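You operate a simulated robot arm through the tools that you are given. There is no shell and no other tool. Be economical: measure what you need, move in short steps, check, and stop when the job is done.

Carry out the task below with a simulated robot arm. There is one attempt and no reset: what you move stays moved.

## Task
Wipe the crumbs off the weigh belt and zero the checkweigher.
Fine: isolator off for the wipe; pad back, isolator on, then zero. What is to be rubbed or washed off counts as gone when no trace of it is left.

It is judged by the outcome, as a careful person would: the job done as asked, and still so three seconds after it is handed in. It fails if anything else is knocked over, pushed out of place, dropped, spilled or broken.

## Robot
A 6-joint arm with a two-finger parallel gripper on a trunk, on a base that drives. Base frame: it is fixed to the floor where the robot stands at the start and does not move with it; the origin is under the middle of the robot, x ahead of it, y to its left, z up. Lengths are in mm, angles in rad, forces in N, time in s.
With the tool pointing down near the work surface it reaches from about 100 to 720 mm from the robot's upright axis, wherever it stands. Its first joint turns from -2.897 to 2.897 rad. Places, roughly: blue pad [-500, 1750, 750]; crumbs on the weigh belt [300, 900, 800]; isolator switch [600, 0, 700]; yellow key [0, 900, 800]. Payload 3.91 kg.
The tool frame sits at the grasp point between the pads (the TCP): z along the fingers, y along the line on which they close. The tips reach 30 mm beyond it. The gripper opens to 110 mm. The fingers are 20 mm wide and 10 mm thick; the gripper's body (48 by 112 mm) begins 55 mm behind the TCP.
Orientation is that of the tool frame in the base frame, as a unit quaternion [w, x, y, z]. With the fingers straight down and closing along the base's y, the tool's x points along the base's -x, its y along +y and its z along -z.

## Interface
- The arm moves only by the tool play_rows. Its argument "deltas" is a list of rows, each a list of 7 numbers: the shift along the base's x, y, z in cm, then the turn, a rotation vector about the base's x, y, z in rad, then the gripper command, from -1 (fully open) to 1 (shut), values between in proportion. In form: [[x, y, z, wx, wy, wz, jaw], ...]. A call has 1 to 20 rows; each row shifts and turns the commanded pose from where the row before left it. Each row takes 0.2 s and may step no farther than 50 mm and 0.15 rad from the row before; otherwise, or with a gripper value out of range, the whole call is refused. Where a pose cannot be reached the arm comes as near as it can. A force on the tool above 90 N (or 10 N above the force at the start of the call, whichever is more), or a blocked arm, ends the call early, and 0.2 s more pass. Each finger travels about 45 mm/s and halts on what it meets, pressing with about 32 N; the grip force reading is that of the motor and also rises with nothing between the fingers. The clock runs only during rows and for 0.2 s after the last one: add rows that do not move to give the fingers time. It gives the time, the measured TCP pose, the force on the tool (base axes), the opening and the grip force at its end, in the units of the frame above (readings bear some noise), with the torque about the TCP (base axes, N m) and any sound that the robot's microphone picked up, and new pictures: "show" is both (left out), scene, wrist or none.
- Cameras (640 x 400 px; columns grow to the right, rows downward): "scene" is now at [15.4, 185, 1315.2]; the picture's right is [0.49, -0.87, 0.00], its down [-0.62, -0.35, -0.70] and it looks along [0.61, 0.34, -0.71] (base axes); focal length 226 px, centre (320, 200). "wrist" rides on the gripper at [71, 22, -107] in the tool frame; the picture's right is [-0.29, 0.96, 0.00], its down [-0.76, -0.23, -0.61] and it looks along [-0.58, -0.18, 0.79] (tool axes); focal length 243 px, centre (320, 200). There is no depth. A picture from a camera that has moved, and an enlarged one, comes with that camera's place and axes in the base frame and with its lens. The place of the scene camera against the robot may be out by one fixed shift of up to 18 mm in any direction.
- lift_body(by): slides the trunk up (or, below 0, down) by that many mm; the arm and the scene camera ride with it, the base frame stays. It gives what a move gives, with no picture.
- roll_base(legs): drives the robot by 1 to 6 legs, each [ahead, left, turn to the left] in mm, mm and rad, along the robot's own axes; the way and the turn of a leg run together, so that a leg with both is an arc; at most 1500 mm and 3.142 rad a leg. The arm and the cameras ride along, it lands a little off, and it stops where it bumps. It gives what a move gives, and a new picture of the scene camera.
- aim_head(pan, tilt): turns the head with the scene camera to pan (to the left, within 1.501 rad either way) and tilt (down, from -0.506 to 1.204), counted from straight ahead of the robot. It gives what a move gives, and a new picture of the scene camera.
- inspect(camera, box): a new picture of the part [left, top, right, bottom] of that camera's present view, enlarged. The clock stands still meanwhile.
- sign_off(): hands the job in; it is judged then, once.

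Work in short steps. Places have to be worked out from the pictures, the camera data and where the tool is seen: move nearer, look again, correct. Check each grasp and each placing, and mend what went wrong. You have 120 turns and 260 pictures in all, those below and enlarged ones among them. Open the gripper and draw the arm clear of the work before you hand the job in, unless the task says otherwise; then end with one line.

The tools are called after "Emit:" as a command line: name --pt "numbers of a row" for each row, then --argument value for the rest, lists and objects as JSON in quotes. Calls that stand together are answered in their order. play_rows: Moves the arm, as the interface text tells. Its arguments: {"type":"object","properties":{"deltas":{"type":"array"},"show":{"type":"string","enum":["both","scene","wrist","none"]}},"required":["deltas"]} The other tools are called the same way: lift_body (by) slides the trunk up or down; roll_base (legs) drives the base; aim_head (pan, tilt) turns the head that bears the scene camera; inspect (camera, box) takes an enlarged picture of a part of a camera's view; sign_off () hands the job in.

At the start:

```text
time: 0.0
tcp_pos: [57.4, 319.5, 1060.9]
tcp_rot: [0.0, 0.0, 1.0, 0.0]
ft_force: [0.0, -0.2, 0.4]
wrist_torque: [-0.06, 0.02, 0.03]
grip_width: 110.1
gripper_force: 0.1
trunk travel left (down, up): [-275.0, 315.0]
robot x, y, heading: [-4.2, 1.5, -0.001]
head pan, tilt: [0.508, 0.791]
```

scene: 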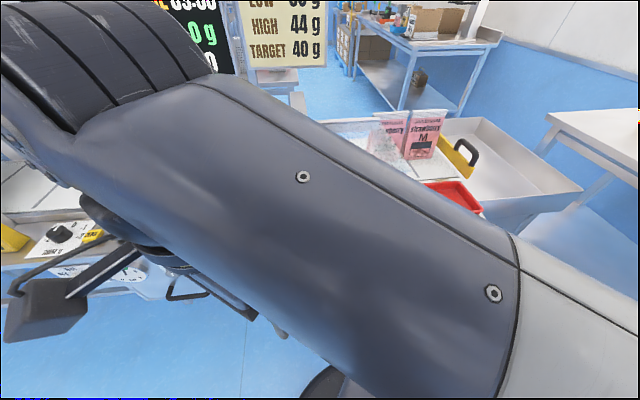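
wrist: 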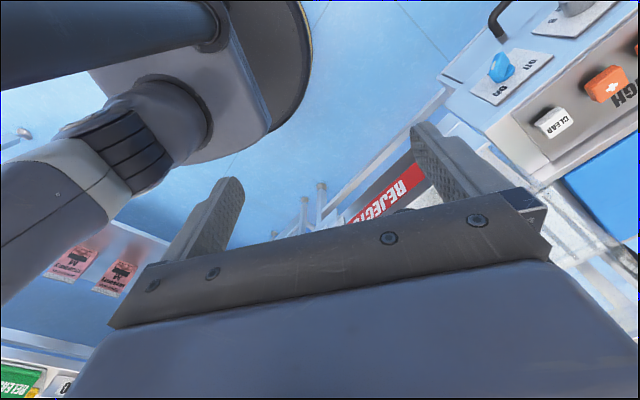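

The arm blocks most of the view, so I'll turn the head to look left and ahead.

Emit:
aim_head --pan 1.3 --tilt 0.5

Emit:
aim_head --pan 0.0 --tilt 0.6

Emit:
aim_head --pan -0.8 --tilt 0.6

```text
time: 1.1
tcp_pos: [57.0, 320.2, 1061.2]
tcp_rot: [0.0, 0.0, 1.0, 0.0]
ft_force: [0.9, -0.6, 0.0]
wrist_torque: [0.01, 0.01, -0.01]
grip_width: 109.9
gripper_force: 0.2
trunk travel left (down, up): [-275.0, 315.0]
robot x, y, heading: [-1.1, 0.1, -0.001]
head pan, tilt: [1.3, 0.499]
camera scene: at [-31.0, 233.2, 1340.4], right [0.96, -0.27, 0.0], down [-0.13, -0.46, -0.88], along [0.24, 0.85, -0.48], focal length 226 px, centre (320, 200)
```

scene: 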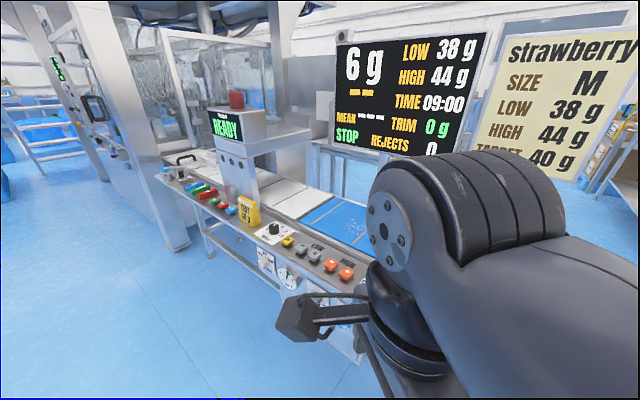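

```text
time: 2.6
tcp_pos: [57.9, 319.2, 1060.6]
tcp_rot: [0.001, 0.0, 1.0, 0.001]
ft_force: [-0.6, 0.0, -0.4]
wrist_torque: [-0.05, 0.02, -0.01]
grip_width: 110.2
gripper_force: 0.1
trunk travel left (down, up): [-275.0, 315.0]
robot x, y, heading: [0.4, 3.1, -0.004]
head pan, tilt: [0.0, 0.6]
camera scene: at [33.0, 145.6, 1331.4], right [0.0, -1.0, 0.0], down [-0.56, 0.0, -0.83], along [0.83, 0.0, -0.56], focal length 226 px, centre (320, 200)
```

scene: 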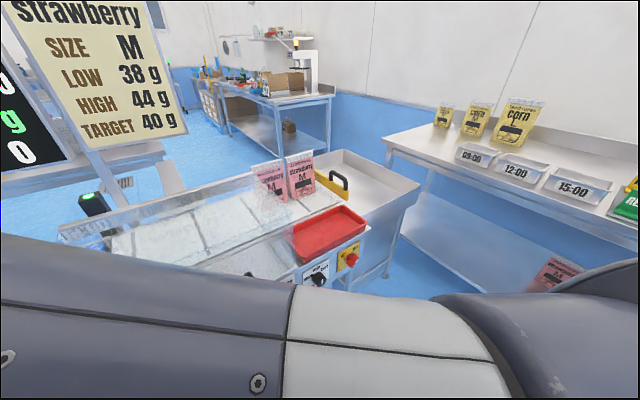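

```text
time: 3.7
tcp_pos: [56.8, 318.4, 1060.8]
tcp_rot: [0.0, 0.0, 1.0, 0.001]
ft_force: [0.2, 0.1, 0.0]
wrist_torque: [0.02, -0.01, -0.07]
grip_width: 110.0
gripper_force: 0.1
trunk travel left (down, up): [-275.0, 315.0]
robot x, y, heading: [1.6, 0.9, -0.002]
head pan, tilt: [-0.799, 0.6]
camera scene: at [6.2, 82.3, 1331.4], right [-0.72, -0.7, 0.0], down [-0.39, 0.4, -0.83], along [0.58, -0.59, -0.56], focal length 226 px, centre (320, 200)
```

scene: 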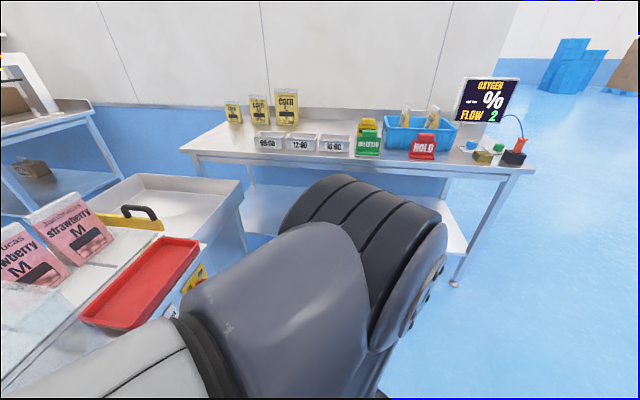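

The conveyor runs diagonally across from front right to left. I'll zoom in on the control panel, screens and isolator.

Emit:
aim_head --pan 1.3 --tilt 0.6

Emit:
inspect --camera "scene" --box '[150, 80, 380, 330]'

Emit:
aim_head --pan 0.0 --tilt 0.7

Emit:
inspect --camera "scene" --box '[220, 120, 440, 270]'

```text
time: 5.7
tcp_pos: [57.2, 320.8, 1061.9]
tcp_rot: [0.0, -0.001, 1.0, -0.001]
ft_force: [-0.3, -0.1, 0.2]
wrist_torque: [0.02, 0.0, -0.01]
grip_width: 110.0
gripper_force: 0.1
trunk travel left (down, up): [-275.0, 315.0]
robot x, y, heading: [1.6, -1.7, 0.0]
head pan, tilt: [1.3, 0.6]
camera scene: at [-31.8, 230.7, 1331.4], right [0.96, -0.27, 0.0], down [-0.15, -0.54, -0.83], along [0.22, 0.79, -0.56], focal length 226 px, centre (320, 200)
```

scene: 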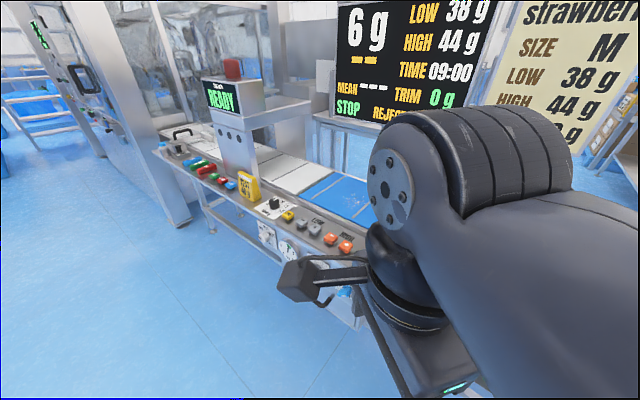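

```text
1.60 times, centred on (265, 205) of scene
camera zoom: at [-31.8, 230.7, 1331.4], right [0.96, -0.27, 0.0], down [-0.15, -0.54, -0.83], along [0.22, 0.79, -0.56], focal length 362 px, centre (408, 192)
```

zoom: 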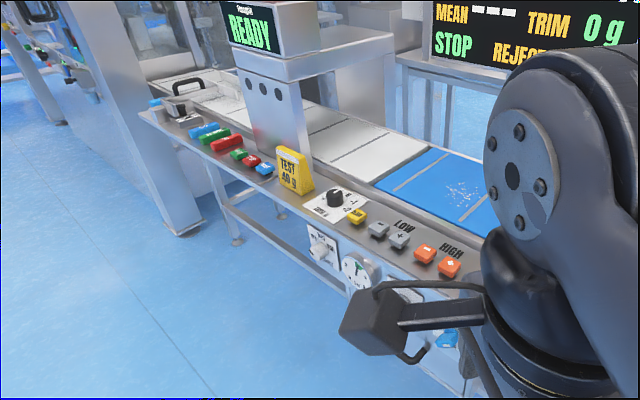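

```text
time: 7.2
tcp_pos: [56.9, 320.0, 1061.4]
tcp_rot: [0.0, -0.001, 1.0, 0.0]
ft_force: [-0.3, -0.1, -0.3]
wrist_torque: [0.01, -0.01, 0.02]
grip_width: 110.0
gripper_force: 0.0
trunk travel left (down, up): [-275.0, 315.0]
robot x, y, heading: [-1.5, -1.2, 0.0]
head pan, tilt: [0.0, 0.7]
camera scene: at [29.5, 145.6, 1322.8], right [0.0, -1.0, 0.0], down [-0.64, 0.0, -0.77], along [0.77, 0.0, -0.64], focal length 226 px, centre (320, 200)
```

scene: 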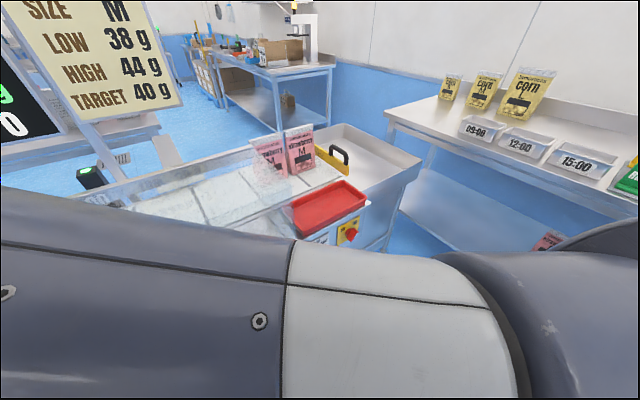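

```text
2.67 times, centred on (330, 195) of scene
camera zoom: at [29.5, 145.6, 1322.8], right [0.0, -1.0, 0.0], down [-0.64, 0.0, -0.77], along [0.77, 0.0, -0.64], focal length 604 px, centre (293, 213)
```

zoom: 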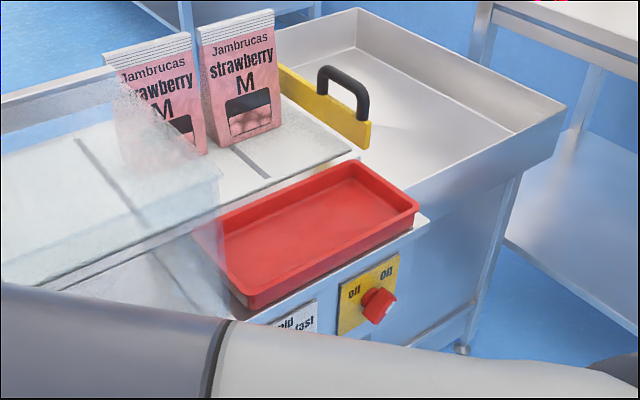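

The yellow plate with the red knob on the conveyor front is the isolator. I'll swing the arm toward it while tipping the tool horizontal, half of the way first.

Emit:
play_rows --pt "2.45 -3.0 -1.0 0.0595 -0.0954 0 -1" --pt "2.45 -3.0 -1.0 0.0595 -0.0954 0 -1" --pt "2.45 -3.0 -1.0 0.0595 -0.0954 0 -1" --pt "2.45 -3.0 -1.0 0.0595 -0.0954 0 -1" --pt "2.45 -3.0 -1.0 0.0595 -0.0954 0 -1" --pt "2.45 -3.0 -1.0 0.0595 -0.0954 0 -1" --pt "2.45 -3.0 -1.0 0.0595 -0.0954 0 -1"

```text
time: 8.8
tcp_pos: [229.8, 106.4, 991.6]
tcp_rot: [0.324, -0.002, 0.923, 0.208]
ft_force: [0.4, -0.7, -0.5]
wrist_torque: [0.03, 0.01, 0.06]
grip_width: 110.2
gripper_force: 0.0
trunk travel left (down, up): [-275.0, 315.0]
robot x, y, heading: [-1.6, -0.5, -0.0]
head pan, tilt: [0.0, 0.7]
camera scene: at [33.2, 138.3, 1324.2], right [0.0, -1.0, -0.01], down [-0.65, 0.0, -0.76], along [0.76, 0.0, -0.65], focal length 226 px, centre (320, 200)
camera wrist: at [107.2, 93.6, 1032.6], right [0.1, 0.84, 0.54], down [0.27, -0.54, 0.8], along [0.96, 0.07, -0.28], focal length 243 px, centre (320, 200)
```

scene: 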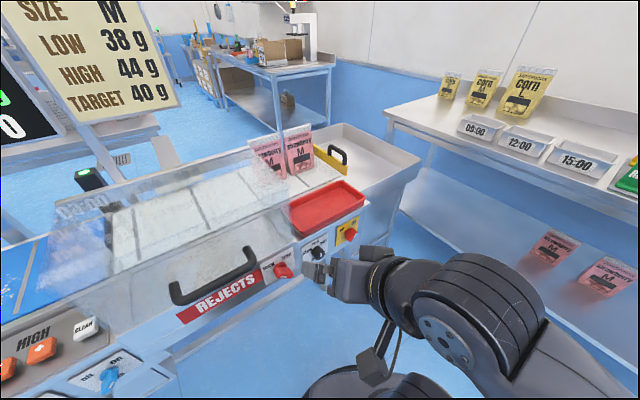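
wrist: 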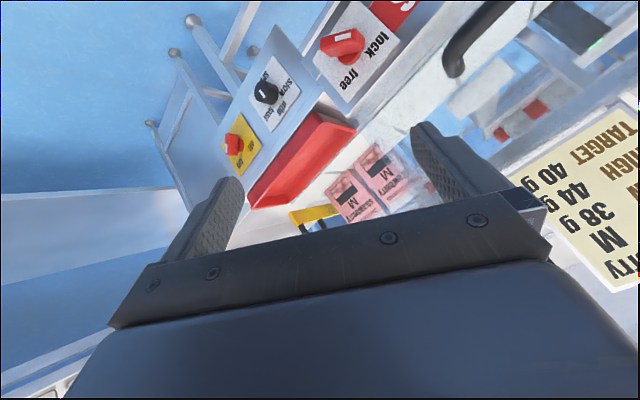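

The view is clear now. I'll inspect the isolator and its neighbours, and the weigh belt end.

Emit:
inspect --camera "scene" --box '[250, 210, 370, 290]'

Emit:
inspect --camera "scene" --box '[0, 190, 220, 400]'

```text
5.00 times, centred on (310, 250) of scene
camera zoom: at [33.2, 138.3, 1324.2], right [0.0, -1.0, -0.01], down [-0.65, 0.0, -0.76], along [0.76, 0.0, -0.65], focal length 1132 px, centre (370, -50)
```

zoom: 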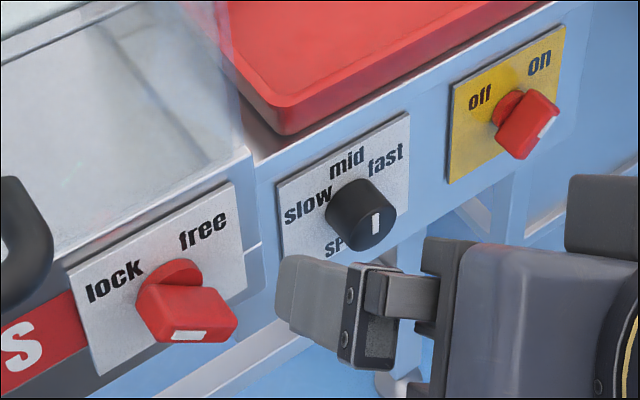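

```text
1.90 times, centred on (110, 295) of scene
camera zoom: at [33.2, 138.3, 1324.2], right [0.0, -1.0, -0.01], down [-0.65, 0.0, -0.76], along [0.76, 0.0, -0.65], focal length 431 px, centre (720, 19)
```

zoom: 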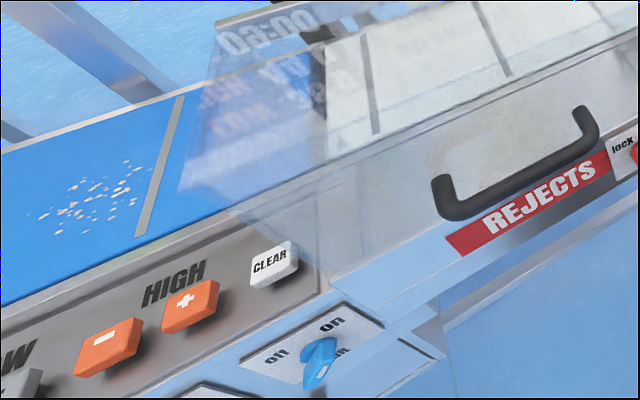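

Isolator knob stands at ON, near (570, 25, 700). I'll continue to a standoff in front of it with the tool horizontal.

Emit:
play_rows --pt "2.1 -2.26 -3.2 0.05 -0.0844 0 -1" --pt "2.1 -2.26 -3.2 0.05 -0.0844 0 -1" --pt "2.1 -2.26 -3.2 0.05 -0.0844 0 -1" --pt "2.1 -2.26 -3.2 0.05 -0.0844 0 -1" --pt "2.1 -2.26 -3.2 0.05 -0.0844 0 -1" --pt "2.1 -2.26 -3.2 0.05 -0.0844 0 -1" --pt "2.1 -2.26 -3.2 0.05 -0.0844 0 -1" --pt "2.1 -2.26 -3.2 0.05 -0.0844 0 -1"

```text
time: 9.2
tcp_pos: [186.8, 163.9, 957.2]
tcp_rot: [0.277, -0.214, 0.883, 0.312]
ft_force: [0.1, -0.1, 0.0]
wrist_torque: [0.02, 0.01, 0.0]
grip_width: 110.2
gripper_force: 0.1
trunk travel left (down, up): [-275.0, 315.0]
robot x, y, heading: [0.1, -2.6, 0.001]
head pan, tilt: [0.0, 0.7]
stopped in row 2: the arm was blocked; the commanded pose is now the measured one
camera scene: at [36.2, 134.6, 1325.3], right [0.0, -1.0, -0.01], down [-0.65, 0.01, -0.76], along [0.76, 0.01, -0.65], focal length 226 px, centre (320, 200)
camera wrist: at [82.9, 91.8, 992.4], right [-0.31, 0.74, 0.59], down [0.49, -0.42, 0.77], along [0.82, 0.53, -0.23], focal length 243 px, centre (320, 200)
```

scene: 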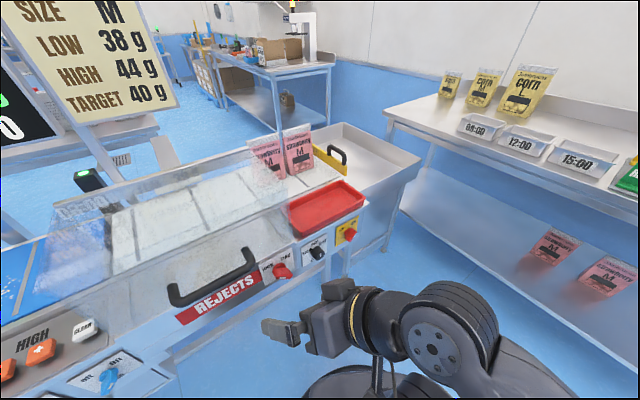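
wrist: 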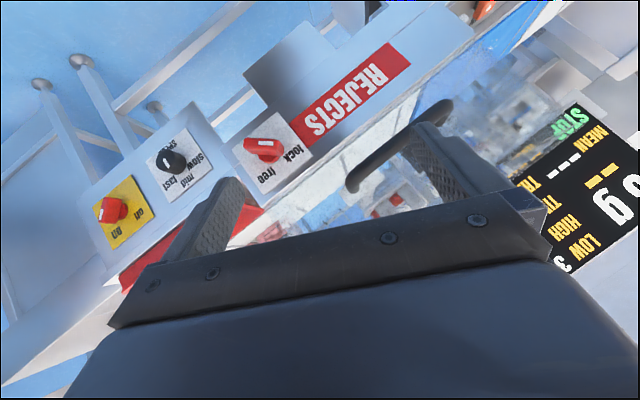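

The arm folded too close to its own axis. Backing the base to the right 300 mm gives room in front of the isolator.

Emit:
roll_base --legs '[[0, -300, 0]]'

```text
time: 11.3
tcp_pos: [187.0, -137.8, 955.2]
tcp_rot: [0.277, -0.212, 0.884, 0.312]
ft_force: [-0.4, -0.4, -0.3]
wrist_torque: [0.01, -0.04, -0.01]
grip_width: 110.1
gripper_force: 0.1
trunk travel left (down, up): [-275.0, 315.0]
robot x, y, heading: [-1.2, -303.0, -0.001]
head pan, tilt: [0.0, 0.7]
camera scene: at [38.1, -166.0, 1323.9], right [0.0, -1.0, -0.01], down [-0.65, 0.01, -0.76], along [0.76, 0.0, -0.65], focal length 226 px, centre (320, 200)
```

scene: 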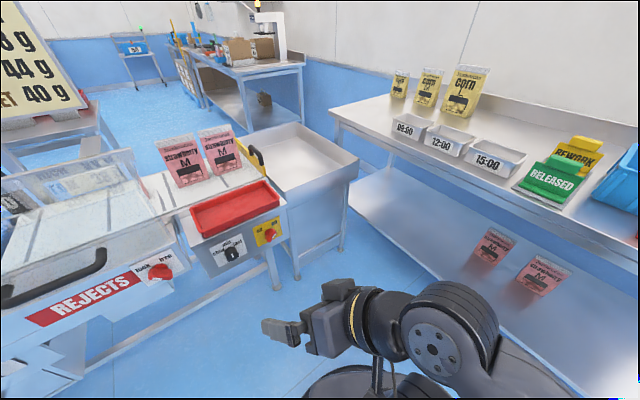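

Zooming in on the isolator knob to read its shape.

Emit:
inspect --camera "scene" --box '[230, 205, 310, 255]'

```text
8.00 times, centred on (270, 230) of scene
camera zoom: at [38.1, -166.0, 1323.9], right [0.0, -1.0, -0.01], down [-0.65, 0.01, -0.76], along [0.76, 0.0, -0.65], focal length 1811 px, centre (720, -40)
```

zoom: 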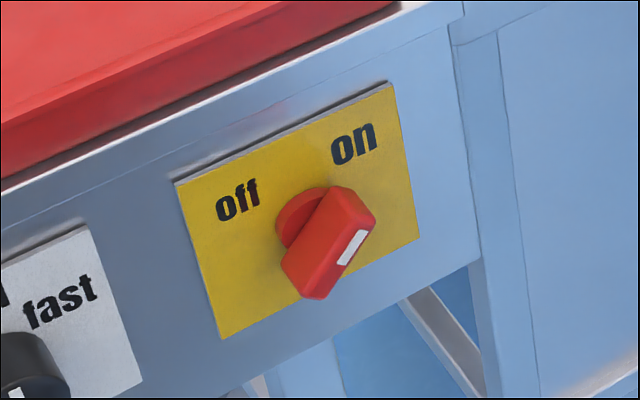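

Knob is a bar pointing up-right to ON; OFF is a quarter turn counter-clockwise. I'll move to a standoff with the fingers across the bar.

Emit:
play_rows --pt "2.8 0.69 -2.9 0.0796 -0.0467 -0.0729 -1" --pt "2.8 0.69 -2.9 0.0796 -0.0467 -0.0729 -1" --pt "2.8 0.69 -2.9 0.0796 -0.0467 -0.0729 -1" --pt "2.8 0.69 -2.9 0.0796 -0.0467 -0.0729 -1" --pt "2.8 0.69 -2.9 0.0796 -0.0467 -0.0729 -1" --pt "2.8 0.69 -2.9 0.0796 -0.0467 -0.0729 -1" --pt "2.8 0.69 -2.9 0.0796 -0.0467 -0.0729 -1" --pt "2.8 0.69 -2.9 0.0796 -0.0467 -0.0729 -1"

```text
time: 13.1
tcp_pos: [433.1, -145.0, 725.3]
tcp_rot: [0.56, 0.084, 0.704, 0.43]
ft_force: [0.0, 0.3, 0.5]
wrist_torque: [0.02, -0.01, -0.03]
grip_width: 110.0
gripper_force: 0.1
out of reach, approached as far as the arm can: row 5, 6, 7, 8
trunk travel left (down, up): [-275.0, 315.0]
robot x, y, heading: [-4.1, -297.6, -0.004]
head pan, tilt: [0.0, 0.7]
camera scene: at [29.0, -155.7, 1322.8], right [0.0, -1.0, 0.0], down [-0.64, 0.0, -0.77], along [0.77, 0.0, -0.64], focal length 226 px, centre (320, 200)
camera wrist: at [306.9, -144.5, 690.4], right [-0.24, 0.42, 0.88], down [-0.17, -0.91, 0.38], along [0.96, -0.05, 0.29], focal length 243 px, centre (320, 200)
```

scene: 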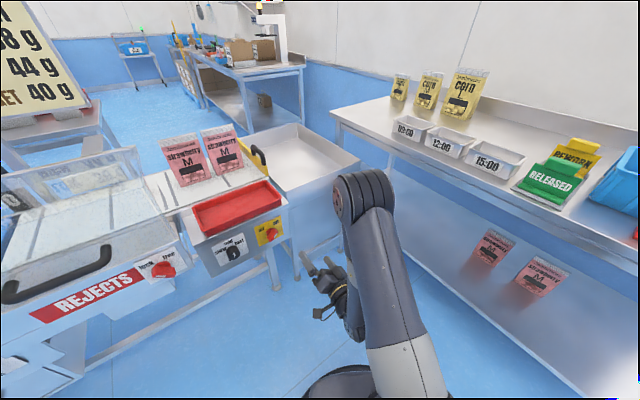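
wrist: 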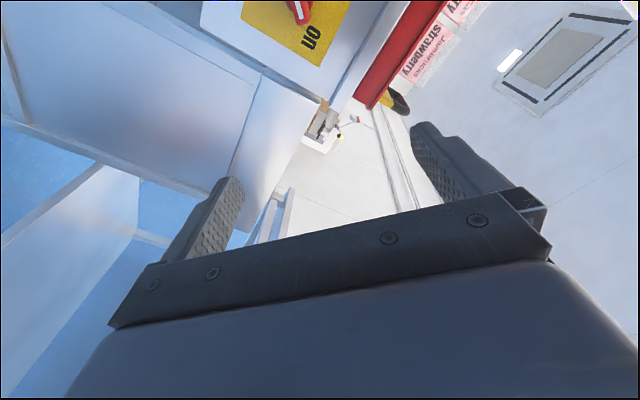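

The orientation is right (tool along the panel normal); the position lagged. I'll try small moves toward the knob axis.

Emit:
play_rows --pt "0 2.0 -0.5 0 0 0 -1" --pt "0 2.0 -0.5 0 0 0 -1" --pt "0 1.5 -0.5 0 0 0 -1"

```text
time: 13.9
tcp_pos: [446.8, -141.3, 708.1]
tcp_rot: [0.559, 0.085, 0.704, 0.43]
ft_force: [-0.3, 0.3, 0.2]
wrist_torque: [0.01, 0.0, 0.0]
grip_width: 110.0
gripper_force: 0.0
out of reach, approached as far as the arm can: row 1, 2, 3
trunk travel left (down, up): [-275.0, 315.0]
robot x, y, heading: [0.4, -303.2, -0.002]
head pan, tilt: [0.0, 0.7]
camera scene: at [29.5, -155.7, 1322.8], right [0.0, -1.0, 0.0], down [-0.64, 0.0, -0.76], along [0.76, 0.0, -0.64], focal length 226 px, centre (320, 200)
camera wrist: at [319.5, -141.6, 673.4], right [-0.24, 0.42, 0.88], down [-0.17, -0.91, 0.38], along [0.96, -0.05, 0.29], focal length 243 px, centre (320, 200)
```

scene: 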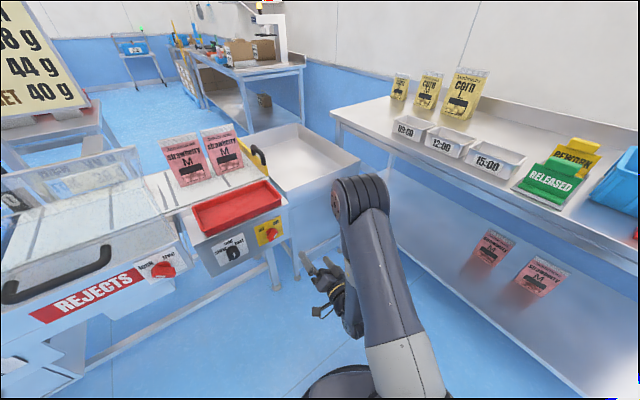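
wrist: 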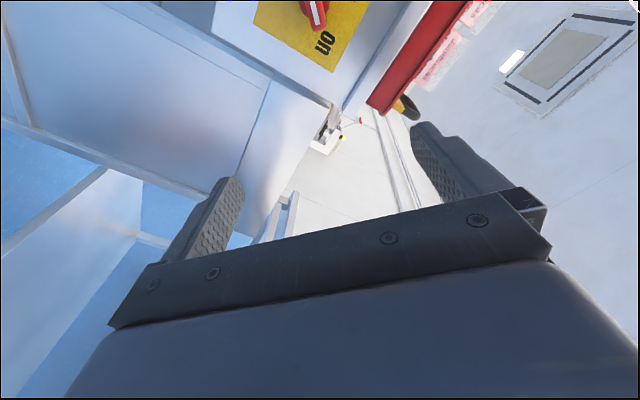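

A joint limit is likely due to the arm hanging low below a high shoulder. I'll lower the trunk 200 mm, then raise the tool again toward the knob.

Emit:
lift_body --by -200

Emit:
play_rows --pt "-0.5 0.8 4.5 0 0 0 -1" --pt "-0.5 0.8 4.5 0 0 0 -1" --pt "-0.5 0.8 4.5 0 0 0 -1" --pt "-0.5 0.8 4.5 0 0 0 -1" --pt "-0.5 0.8 1 0 0 0 -1"

```text
time: 16.1
tcp_pos: [447.3, -143.1, 508.1]
tcp_rot: [0.56, 0.085, 0.704, 0.429]
ft_force: [-1.0, -0.6, -0.6]
wrist_torque: [-0.01, -0.01, -0.03]
grip_width: 110.1
gripper_force: 0.0
trunk travel left (down, up): [-75.0, 515.0]
robot x, y, heading: [-2.8, -299.5, -0.004]
head pan, tilt: [0.0, 0.7]
```

```text
time: 17.3
tcp_pos: [430.7, -134.3, 702.0]
tcp_rot: [0.558, 0.083, 0.705, 0.43]
ft_force: [0.0, 0.7, -1.1]
wrist_torque: [-0.02, -0.03, 0.01]
grip_width: 110.0
gripper_force: 0.1
out of reach, approached as far as the arm can: row 1, 2, 3, 4, 5
trunk travel left (down, up): [-75.0, 515.0]
robot x, y, heading: [-0.9, -302.8, -0.004]
head pan, tilt: [0.0, 0.7]
camera scene: at [29.7, -155.6, 1122.7], right [0.0, -1.0, 0.0], down [-0.64, 0.0, -0.76], along [0.76, 0.0, -0.64], focal length 226 px, centre (320, 200)
camera wrist: at [304.1, -134.8, 666.3], right [-0.24, 0.42, 0.88], down [-0.16, -0.91, 0.39], along [0.96, -0.05, 0.29], focal length 243 px, centre (320, 200)
```

scene: 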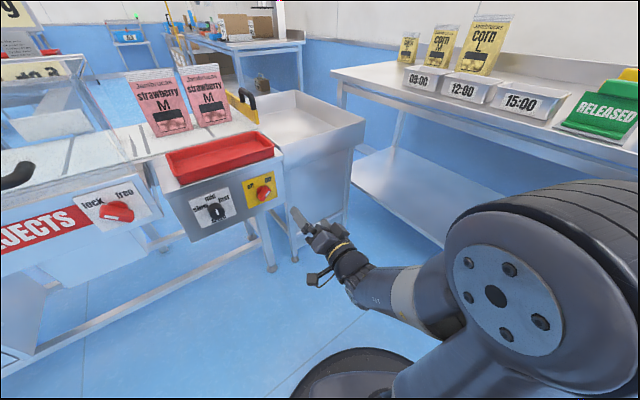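
wrist: 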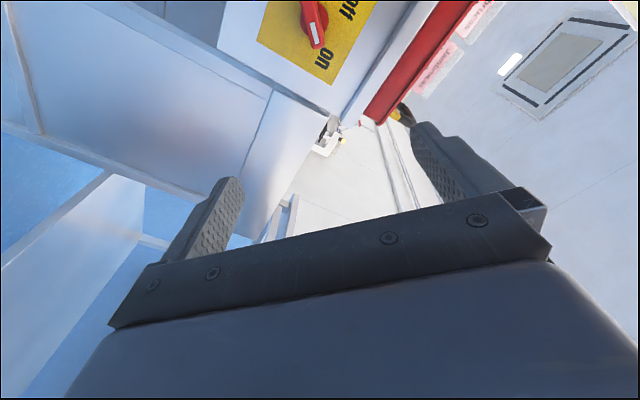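

The limit seems to hold the tool to the right of the radial line. I'll check that a pose farther right is reachable, then shift the base left to suit.

Emit:
play_rows --pt "-1.1 -2.0 0 0 0 0 -1" --pt "-1.1 -2.0 0 0 0 0 -1" --pt "-1.1 -2.0 0 0 0 0 -1" --pt "-1.1 -2.0 0 0 0 0 -1" --show "wrist"

```text
time: 18.3
tcp_pos: [386.0, -213.3, 701.3]
tcp_rot: [0.559, 0.086, 0.704, 0.43]
ft_force: [0.1, -0.3, -0.9]
wrist_torque: [-0.02, 0.0, -0.01]
grip_width: 109.8
gripper_force: 0.1
trunk travel left (down, up): [-75.0, 515.0]
robot x, y, heading: [1.6, -300.1, -0.0]
head pan, tilt: [0.0, 0.7]
camera wrist: at [259.8, -213.2, 665.9], right [-0.24, 0.42, 0.88], down [-0.17, -0.91, 0.38], along [0.96, -0.05, 0.29], focal length 243 px, centre (320, 200)
```

wrist: 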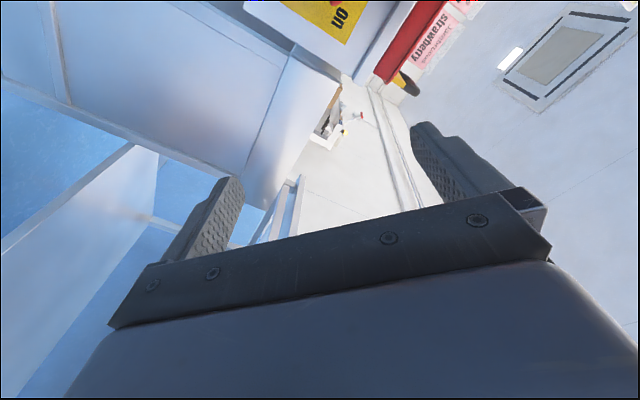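

Reachable. Now shift the base forward 76 and left 160 so this pose lies on the knob's axis, about 130 mm off.

Emit:
roll_base --legs '[[76, 160, 0]]'

Emit:
inspect --camera "wrist" --box '[160, 0, 560, 250]'

```text
time: 19.8
tcp_pos: [463.5, -54.0, 701.4]
tcp_rot: [0.559, 0.084, 0.704, 0.43]
ft_force: [-0.1, -0.2, 0.5]
wrist_torque: [0.02, -0.04, 0.0]
grip_width: 109.8
gripper_force: 0.2
trunk travel left (down, up): [-75.0, 515.0]
robot x, y, heading: [75.9, -147.0, -0.003]
head pan, tilt: [0.0, 0.7]
camera scene: at [106.3, 3.0, 1122.8], right [0.0, -1.0, 0.0], down [-0.64, 0.0, -0.76], along [0.76, 0.0, -0.64], focal length 226 px, centre (320, 200)
```

scene: 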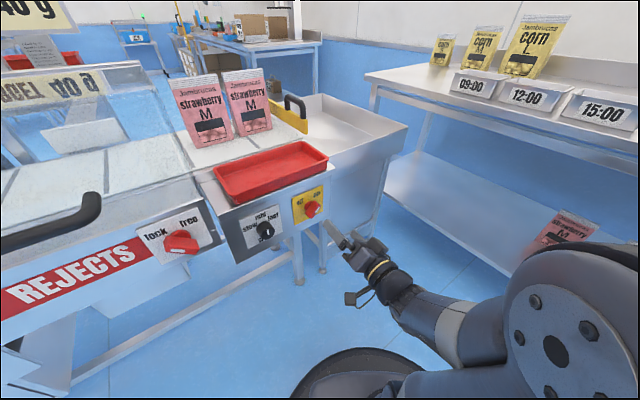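

```text
1.60 times, centred on (360, 125) of wrist
camera zoom: at [336.8, -54.0, 666.0], right [-0.24, 0.42, 0.88], down [-0.17, -0.91, 0.38], along [0.96, -0.05, 0.29], focal length 388 px, centre (256, 320)
```

zoom: 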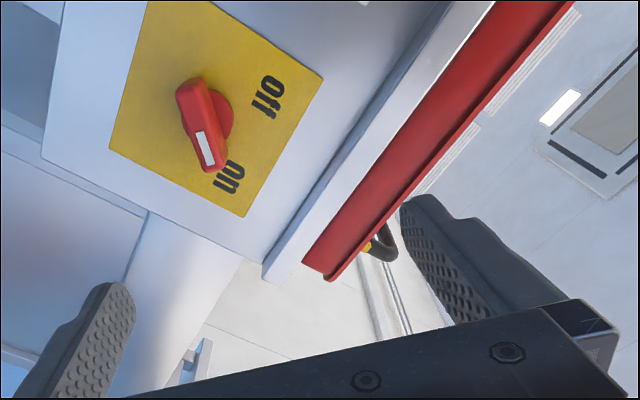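

The wrist view puts the knob near z≈660, a bit lower than thought. I'll come down 35 and forward 40 and look again for parallax.

Emit:
play_rows --pt "1.7 1.0 -1.8 0 0 0 -1" --pt "1.7 1.0 -1.8 0 0 0 -1" --pt "0 0 0 0 0 0 -1" --show "scene"

Emit:
inspect --camera "wrist" --box '[160, 0, 560, 250]'

Emit:
inspect --camera "scene" --box '[250, 150, 410, 270]'

```text
time: 20.6
tcp_pos: [497.4, -34.0, 666.1]
tcp_rot: [0.559, 0.086, 0.704, 0.429]
ft_force: [0.0, 0.9, 0.0]
wrist_torque: [0.04, 0.01, -0.03]
grip_width: 110.1
gripper_force: 0.0
trunk travel left (down, up): [-75.0, 515.0]
robot x, y, heading: [74.0, -140.6, 0.005]
head pan, tilt: [0.0, 0.7]
camera scene: at [106.2, 2.9, 1122.8], right [0.0, -1.0, 0.0], down [-0.64, 0.0, -0.76], along [0.76, 0.0, -0.64], focal length 226 px, centre (320, 200)
```

scene: 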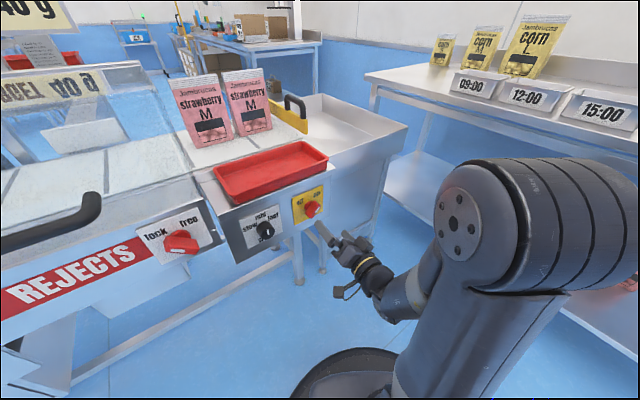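

```text
1.60 times, centred on (360, 125) of wrist
camera zoom: at [370.7, -33.9, 630.5], right [-0.24, 0.42, 0.88], down [-0.17, -0.91, 0.38], along [0.96, -0.05, 0.29], focal length 388 px, centre (256, 320)
```

zoom: 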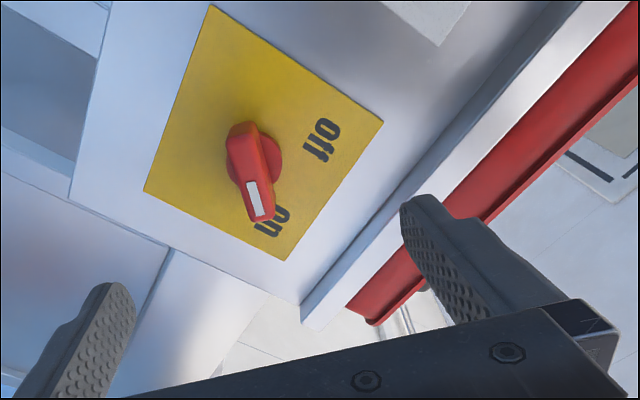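

```text
3.33 times, centred on (330, 210) of scene
camera zoom: at [106.2, 2.9, 1122.8], right [0.0, -1.0, 0.0], down [-0.64, 0.0, -0.76], along [0.76, 0.0, -0.64], focal length 754 px, centre (287, 167)
```

zoom: 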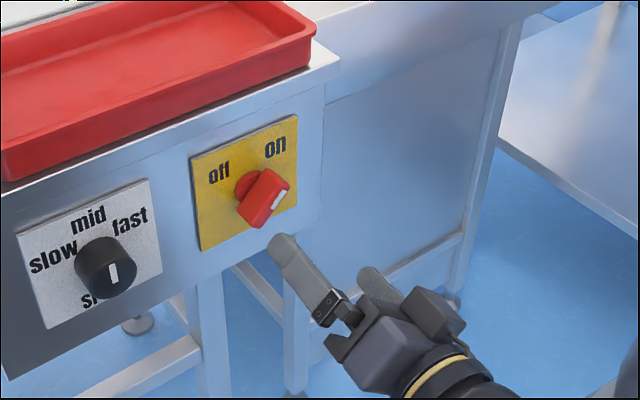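

Plate centre triangulates to about (603, 39, 660). I'll advance 50 mm along the normal with a small sideways correction, jaws half closed, and check.

Emit:
play_rows --pt "0.3 1.3 -0.4 0 0 0 -0.2" --pt "1.5 0.9 -0.2 0 0 0 -0.2" --pt "1.3 0.8 0 0 0 0 -0.2" --pt "0.8 0.5 0 0 0 0 -0.2" --pt "0 0 0 0 0 0 -0.2"

Emit:
inspect --camera "wrist" --box '[160, 50, 480, 250]'

Emit:
inspect --camera "scene" --box '[250, 150, 410, 270]'

```text
time: 21.8
tcp_pos: [536.8, 1.4, 659.3]
tcp_rot: [0.559, 0.085, 0.704, 0.43]
ft_force: [0.9, -1.0, 0.0]
wrist_torque: [-0.02, 0.0, 0.04]
grip_width: 65.9
gripper_force: 0.0
trunk travel left (down, up): [-75.0, 515.0]
robot x, y, heading: [73.2, -143.3, -0.007]
head pan, tilt: [0.0, 0.7]
camera scene: at [106.3, 2.9, 1122.8], right [0.0, -1.0, 0.0], down [-0.64, 0.0, -0.76], along [0.76, 0.0, -0.64], focal length 226 px, centre (320, 200)
camera wrist: at [410.0, 1.4, 623.8], right [-0.24, 0.42, 0.88], down [-0.17, -0.91, 0.38], along [0.96, -0.05, 0.29], focal length 243 px, centre (320, 200)
```

scene: 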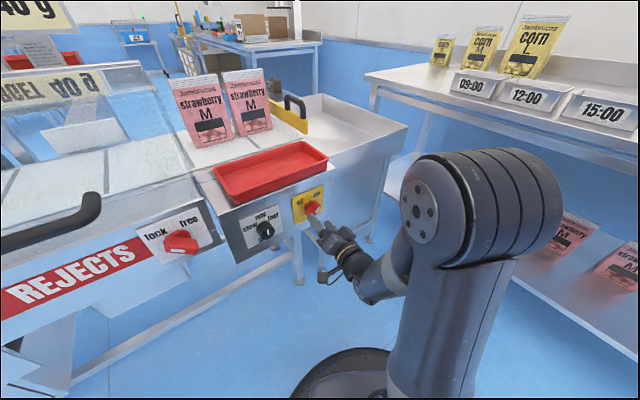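
wrist: 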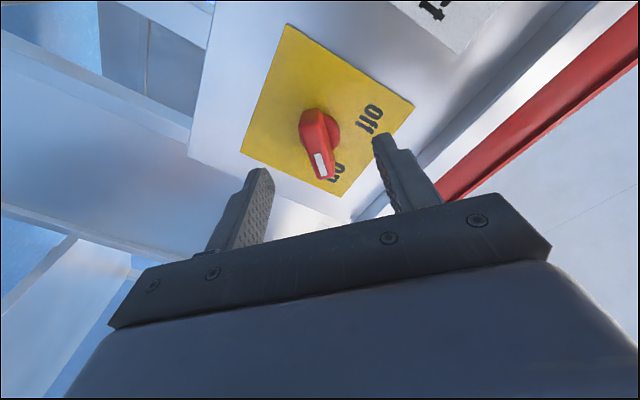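

```text
2.00 times, centred on (320, 150) of wrist
camera zoom: at [410.0, 1.4, 623.8], right [-0.24, 0.42, 0.88], down [-0.17, -0.91, 0.38], along [0.96, -0.05, 0.29], focal length 485 px, centre (320, 300)
```

zoom: 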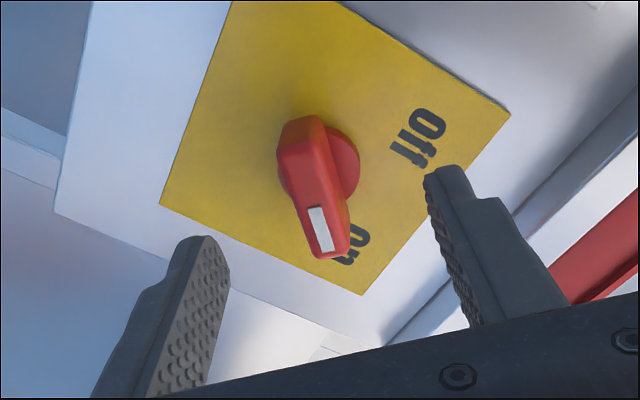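

```text
3.33 times, centred on (330, 210) of scene
camera zoom: at [106.3, 2.9, 1122.8], right [0.0, -1.0, 0.0], down [-0.64, 0.0, -0.76], along [0.76, 0.0, -0.64], focal length 754 px, centre (287, 167)
```

zoom: 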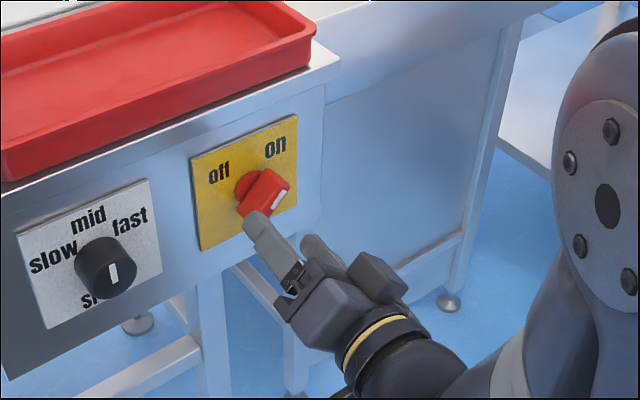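

Knob is centred between the fingers and plate is ~80 mm ahead of the TCP. Advance 40 mm, then close on the bar.

Emit:
play_rows --pt "0.86 0.51 0 0 0 0 -0.2" --pt "0.86 0.51 0 0 0 0 -0.2" --pt "0.86 0.51 0 0 0 0 -0.2" --pt "0.86 0.51 0 0 0 0 -0.2" --pt "0 0 0 0 0 0 -0.2" --show "wrist"

Emit:
inspect --camera "scene" --box '[270, 170, 370, 240]'

```text
time: 22.9
tcp_pos: [569.4, 22.2, 658.6]
tcp_rot: [0.559, 0.084, 0.704, 0.43]
ft_force: [0.0, -0.9, 0.1]
wrist_torque: [0.01, -0.03, 0.0]
grip_width: 66.1
gripper_force: 0.1
trunk travel left (down, up): [-75.0, 515.0]
robot x, y, heading: [78.0, -145.5, -0.001]
head pan, tilt: [0.0, 0.7]
camera wrist: at [443.5, 21.8, 624.3], right [-0.24, 0.42, 0.88], down [-0.17, -0.91, 0.39], along [0.96, -0.05, 0.29], focal length 243 px, centre (320, 200)
```

wrist: 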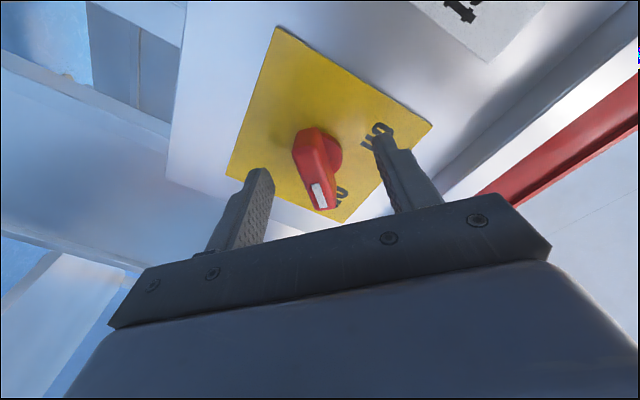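

```text
5.71 times, centred on (320, 205) of scene
camera zoom: at [106.3, 3.0, 1122.8], right [0.0, -1.0, 0.0], down [-0.64, 0.0, -0.76], along [0.76, 0.0, -0.64], focal length 1293 px, centre (320, 171)
```

zoom: 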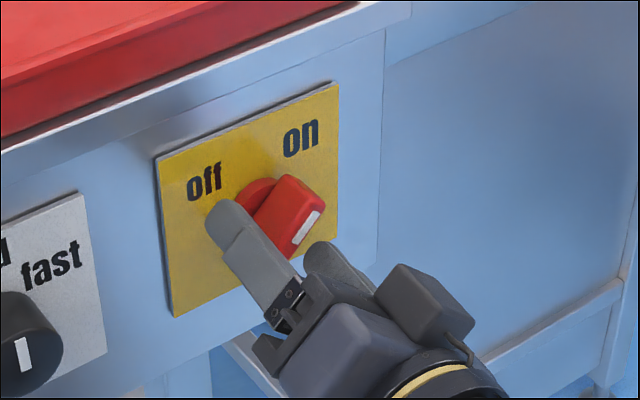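

Fingertips straddle the bar close to the plate. Closing gently.

Emit:
play_rows --pt "0 0 0 0 0 0 0.2" --pt "0 0 0 0 0 0 0.6" --pt "0 0 0 0 0 0 1" --pt "0 0 0 0 0 0 1" --pt "0 0 0 0 0 0 1" --show "wrist"

Emit:
inspect --camera "scene" --box '[270, 170, 370, 240]'

```text
time: 24.1
tcp_pos: [570.3, 18.3, 656.7]
tcp_rot: [0.557, 0.089, 0.706, 0.428]
ft_force: [13.3, -19.4, -24.6]
wrist_torque: [0.53, -0.35, -0.79]
grip_width: 16.9
gripper_force: 45.1
trunk travel left (down, up): [-75.0, 515.0]
robot x, y, heading: [71.8, -138.7, -0.004]
head pan, tilt: [0.0, 0.7]
camera wrist: at [444.6, 19.9, 622.5], right [-0.23, 0.42, 0.88], down [-0.17, -0.91, 0.39], along [0.96, -0.06, 0.28], focal length 243 px, centre (320, 200)
```

wrist: 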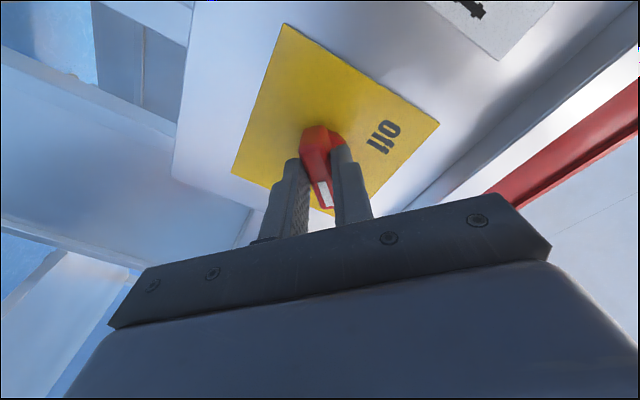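

```text
5.71 times, centred on (320, 205) of scene
camera zoom: at [108.4, 2.0, 1122.5], right [0.0, -1.0, 0.0], down [-0.65, 0.0, -0.76], along [0.76, 0.0, -0.65], focal length 1293 px, centre (320, 171)
```

zoom: 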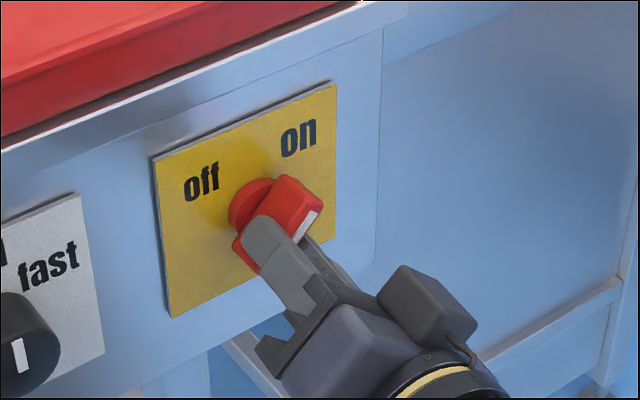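

Gripped at 17 mm. Now turn counter-clockwise (about −d) half way, also relieving the sideways preload.

Emit:
play_rows --pt "0.1 -0.35 -0.2 -0.112 -0.066 0 1" --pt "0 0 0 -0.112 -0.066 0 1" --pt "0 0 0 -0.112 -0.066 0 1" --pt "0 0 0 -0.112 -0.066 0 1" --pt "0 0 0 -0.112 -0.066 0 1" --pt "0 0 0 -0.112 -0.066 0 1" --show "wrist"

Emit:
inspect --camera "scene" --box '[270, 170, 370, 240]'

```text
time: 25.6
tcp_pos: [573.1, 14.7, 655.2]
tcp_rot: [0.681, -0.186, 0.684, 0.182]
ft_force: [16.4, -24.7, -15.0]
wrist_torque: [0.54, -0.43, -0.07]
grip_width: 17.3
gripper_force: 44.3
trunk travel left (down, up): [-75.0, 515.0]
robot x, y, heading: [77.1, -145.2, 0.003]
head pan, tilt: [0.0, 0.7]
camera wrist: at [468.6, -21.4, 586.1], right [-0.48, 0.83, 0.29], down [-0.41, -0.5, 0.76], along [0.78, 0.25, 0.58], focal length 243 px, centre (320, 200)
```

wrist: 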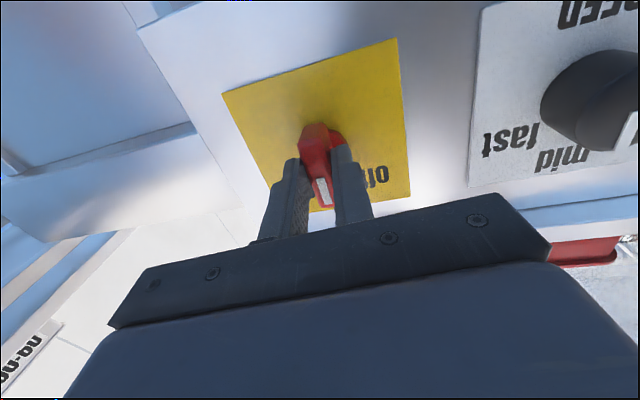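

```text
5.71 times, centred on (320, 205) of scene
camera zoom: at [108.0, 1.6, 1122.9], right [0.0, -1.0, 0.0], down [-0.65, 0.0, -0.76], along [0.76, 0.0, -0.65], focal length 1293 px, centre (320, 171)
```

zoom: 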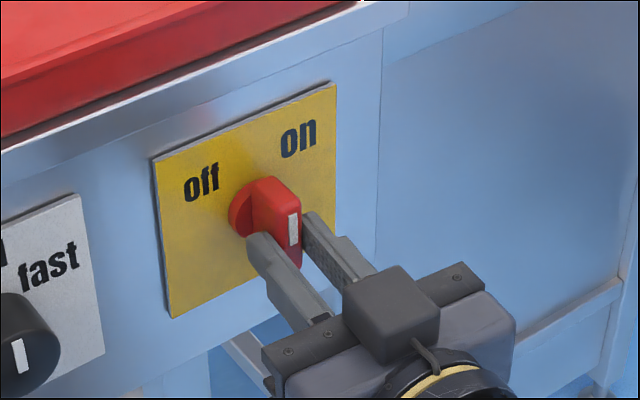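

Half-way and following well. Continue the other half.

Emit:
play_rows --pt "0.2 -0.35 -0.15 -0.112 -0.066 0 1" --pt "0 0 0 -0.112 -0.066 0 1" --pt "0 0 0 -0.112 -0.066 0 1" --pt "0 0 0 -0.112 -0.066 0 1" --pt "0 0 0 -0.112 -0.066 0 1" --pt "0 0 0 -0.112 -0.066 0 1" --show "wrist"

Emit:
inspect --camera "scene" --box '[270, 170, 370, 240]'

```text
time: 26.0
tcp_pos: [570.8, 14.0, 673.2]
tcp_rot: [0.676, -0.266, 0.669, 0.157]
ft_force: [-13.1, 26.7, -2.4]
wrist_torque: [0.69, -0.29, 1.35]
grip_width: 15.8
gripper_force: 44.9
out of reach, approached as far as the arm can: row 1, 2
trunk travel left (down, up): [-75.0, 515.0]
robot x, y, heading: [74.6, -141.8, 0.006]
head pan, tilt: [0.0, 0.7]
stopped in row 2: the force on the tool passed its limit (the readings are from after the stop); the commanded pose is now the measured one
camera wrist: at [474.4, -40.5, 604.4], right [-0.56, 0.82, 0.14], down [-0.41, -0.42, 0.81], along [0.72, 0.39, 0.57], focal length 243 px, centre (320, 200)
```

wrist: 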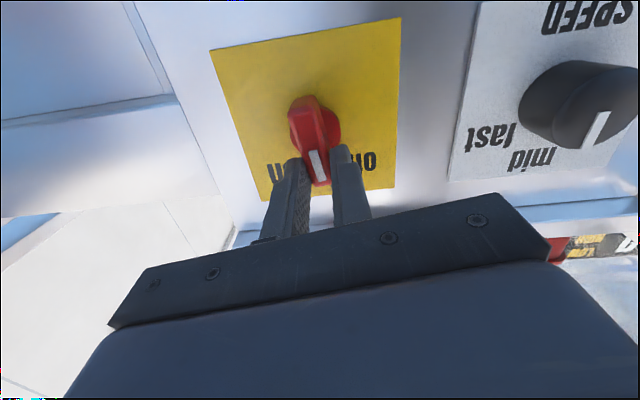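

```text
5.71 times, centred on (320, 205) of scene
camera zoom: at [102.8, 6.7, 1123.1], right [0.01, -1.0, 0.0], down [-0.64, -0.01, -0.77], along [0.77, 0.01, -0.64], focal length 1293 px, centre (320, 171)
```

zoom: 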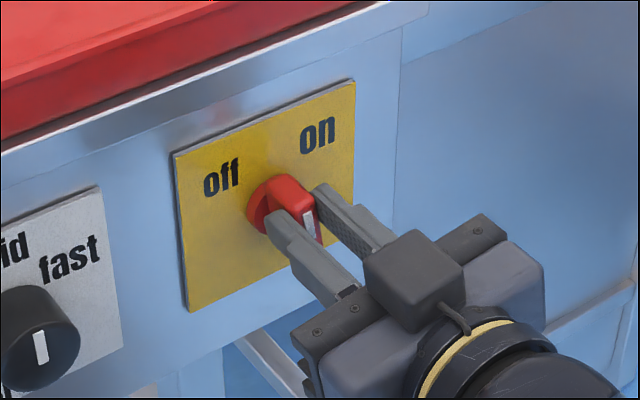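

Wrist roll limit reached with the bar about vertical. I'll release, back off, then roll the tool the other way (180°) and re-grip.

Emit:
play_rows --pt "0 0 0 0 0 0 -0.2" --pt "0 0 0 0 0 0 -0.2" --pt "0 0 0 0 0 0 -0.2" --pt "-1.7 -1.1 0 0 0 0 -0.2" --pt "-1.7 -1.1 0 0 0 0 -0.2" --pt "-1.7 -1.1 0 0 0 0 -0.2" --pt "-1.7 -1.1 0 0 0 0 -0.2" --pt "0 0 0 0.12 0.072 0 -0.2" --pt "0 0 0 0.12 0.072 0 -0.2" --pt "0 0 0 0.12 0.072 0 -0.2" --pt "0 0 0 0.12 0.072 0 -0.2" --pt "0 0 0 0.12 0.072 0 -0.2" --pt "0 0 0 0.12 0.072 0 -0.2" --pt "0 0 0 0.12 0.072 0 -0.2" --pt "0 0 0 0.12 0.072 0 -0.2" --pt "0 0 0 0.12 0.072 0 -0.2" --pt "0 0 0 0.12 0.072 0 -0.2"

```text
time: 29.6
tcp_pos: [506.0, -34.5, 674.6]
tcp_rot: [0.439, 0.226, 0.653, 0.575]
ft_force: [-0.7, 1.1, -0.5]
wrist_torque: [0.02, -0.02, 0.02]
grip_width: 66.0
gripper_force: 0.0
trunk travel left (down, up): [-75.0, 515.0]
robot x, y, heading: [73.4, -141.7, 0.006]
head pan, tilt: [0.0, 0.7]
camera scene: at [104.0, 4.6, 1122.8], right [0.01, -1.0, 0.0], down [-0.64, 0.0, -0.76], along [0.76, 0.01, -0.64], focal length 226 px, centre (320, 200)
camera wrist: at [375.3, -33.4, 667.5], right [-0.05, -0.01, 1.0], down [-0.07, -1.0, -0.01], along [1.0, -0.07, 0.05], focal length 243 px, centre (320, 200)
```

scene: 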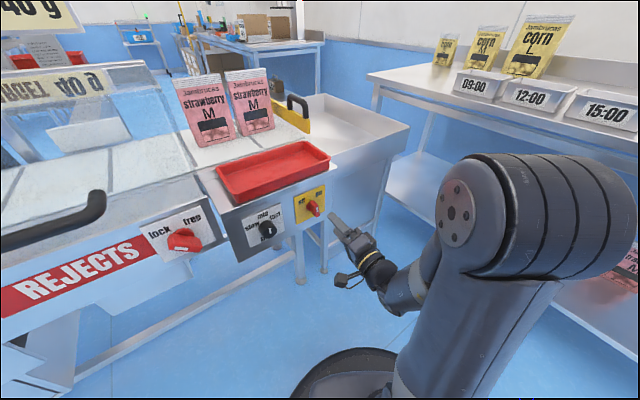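
wrist: 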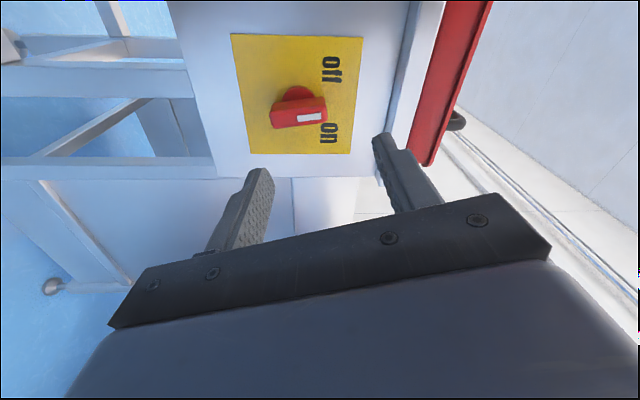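

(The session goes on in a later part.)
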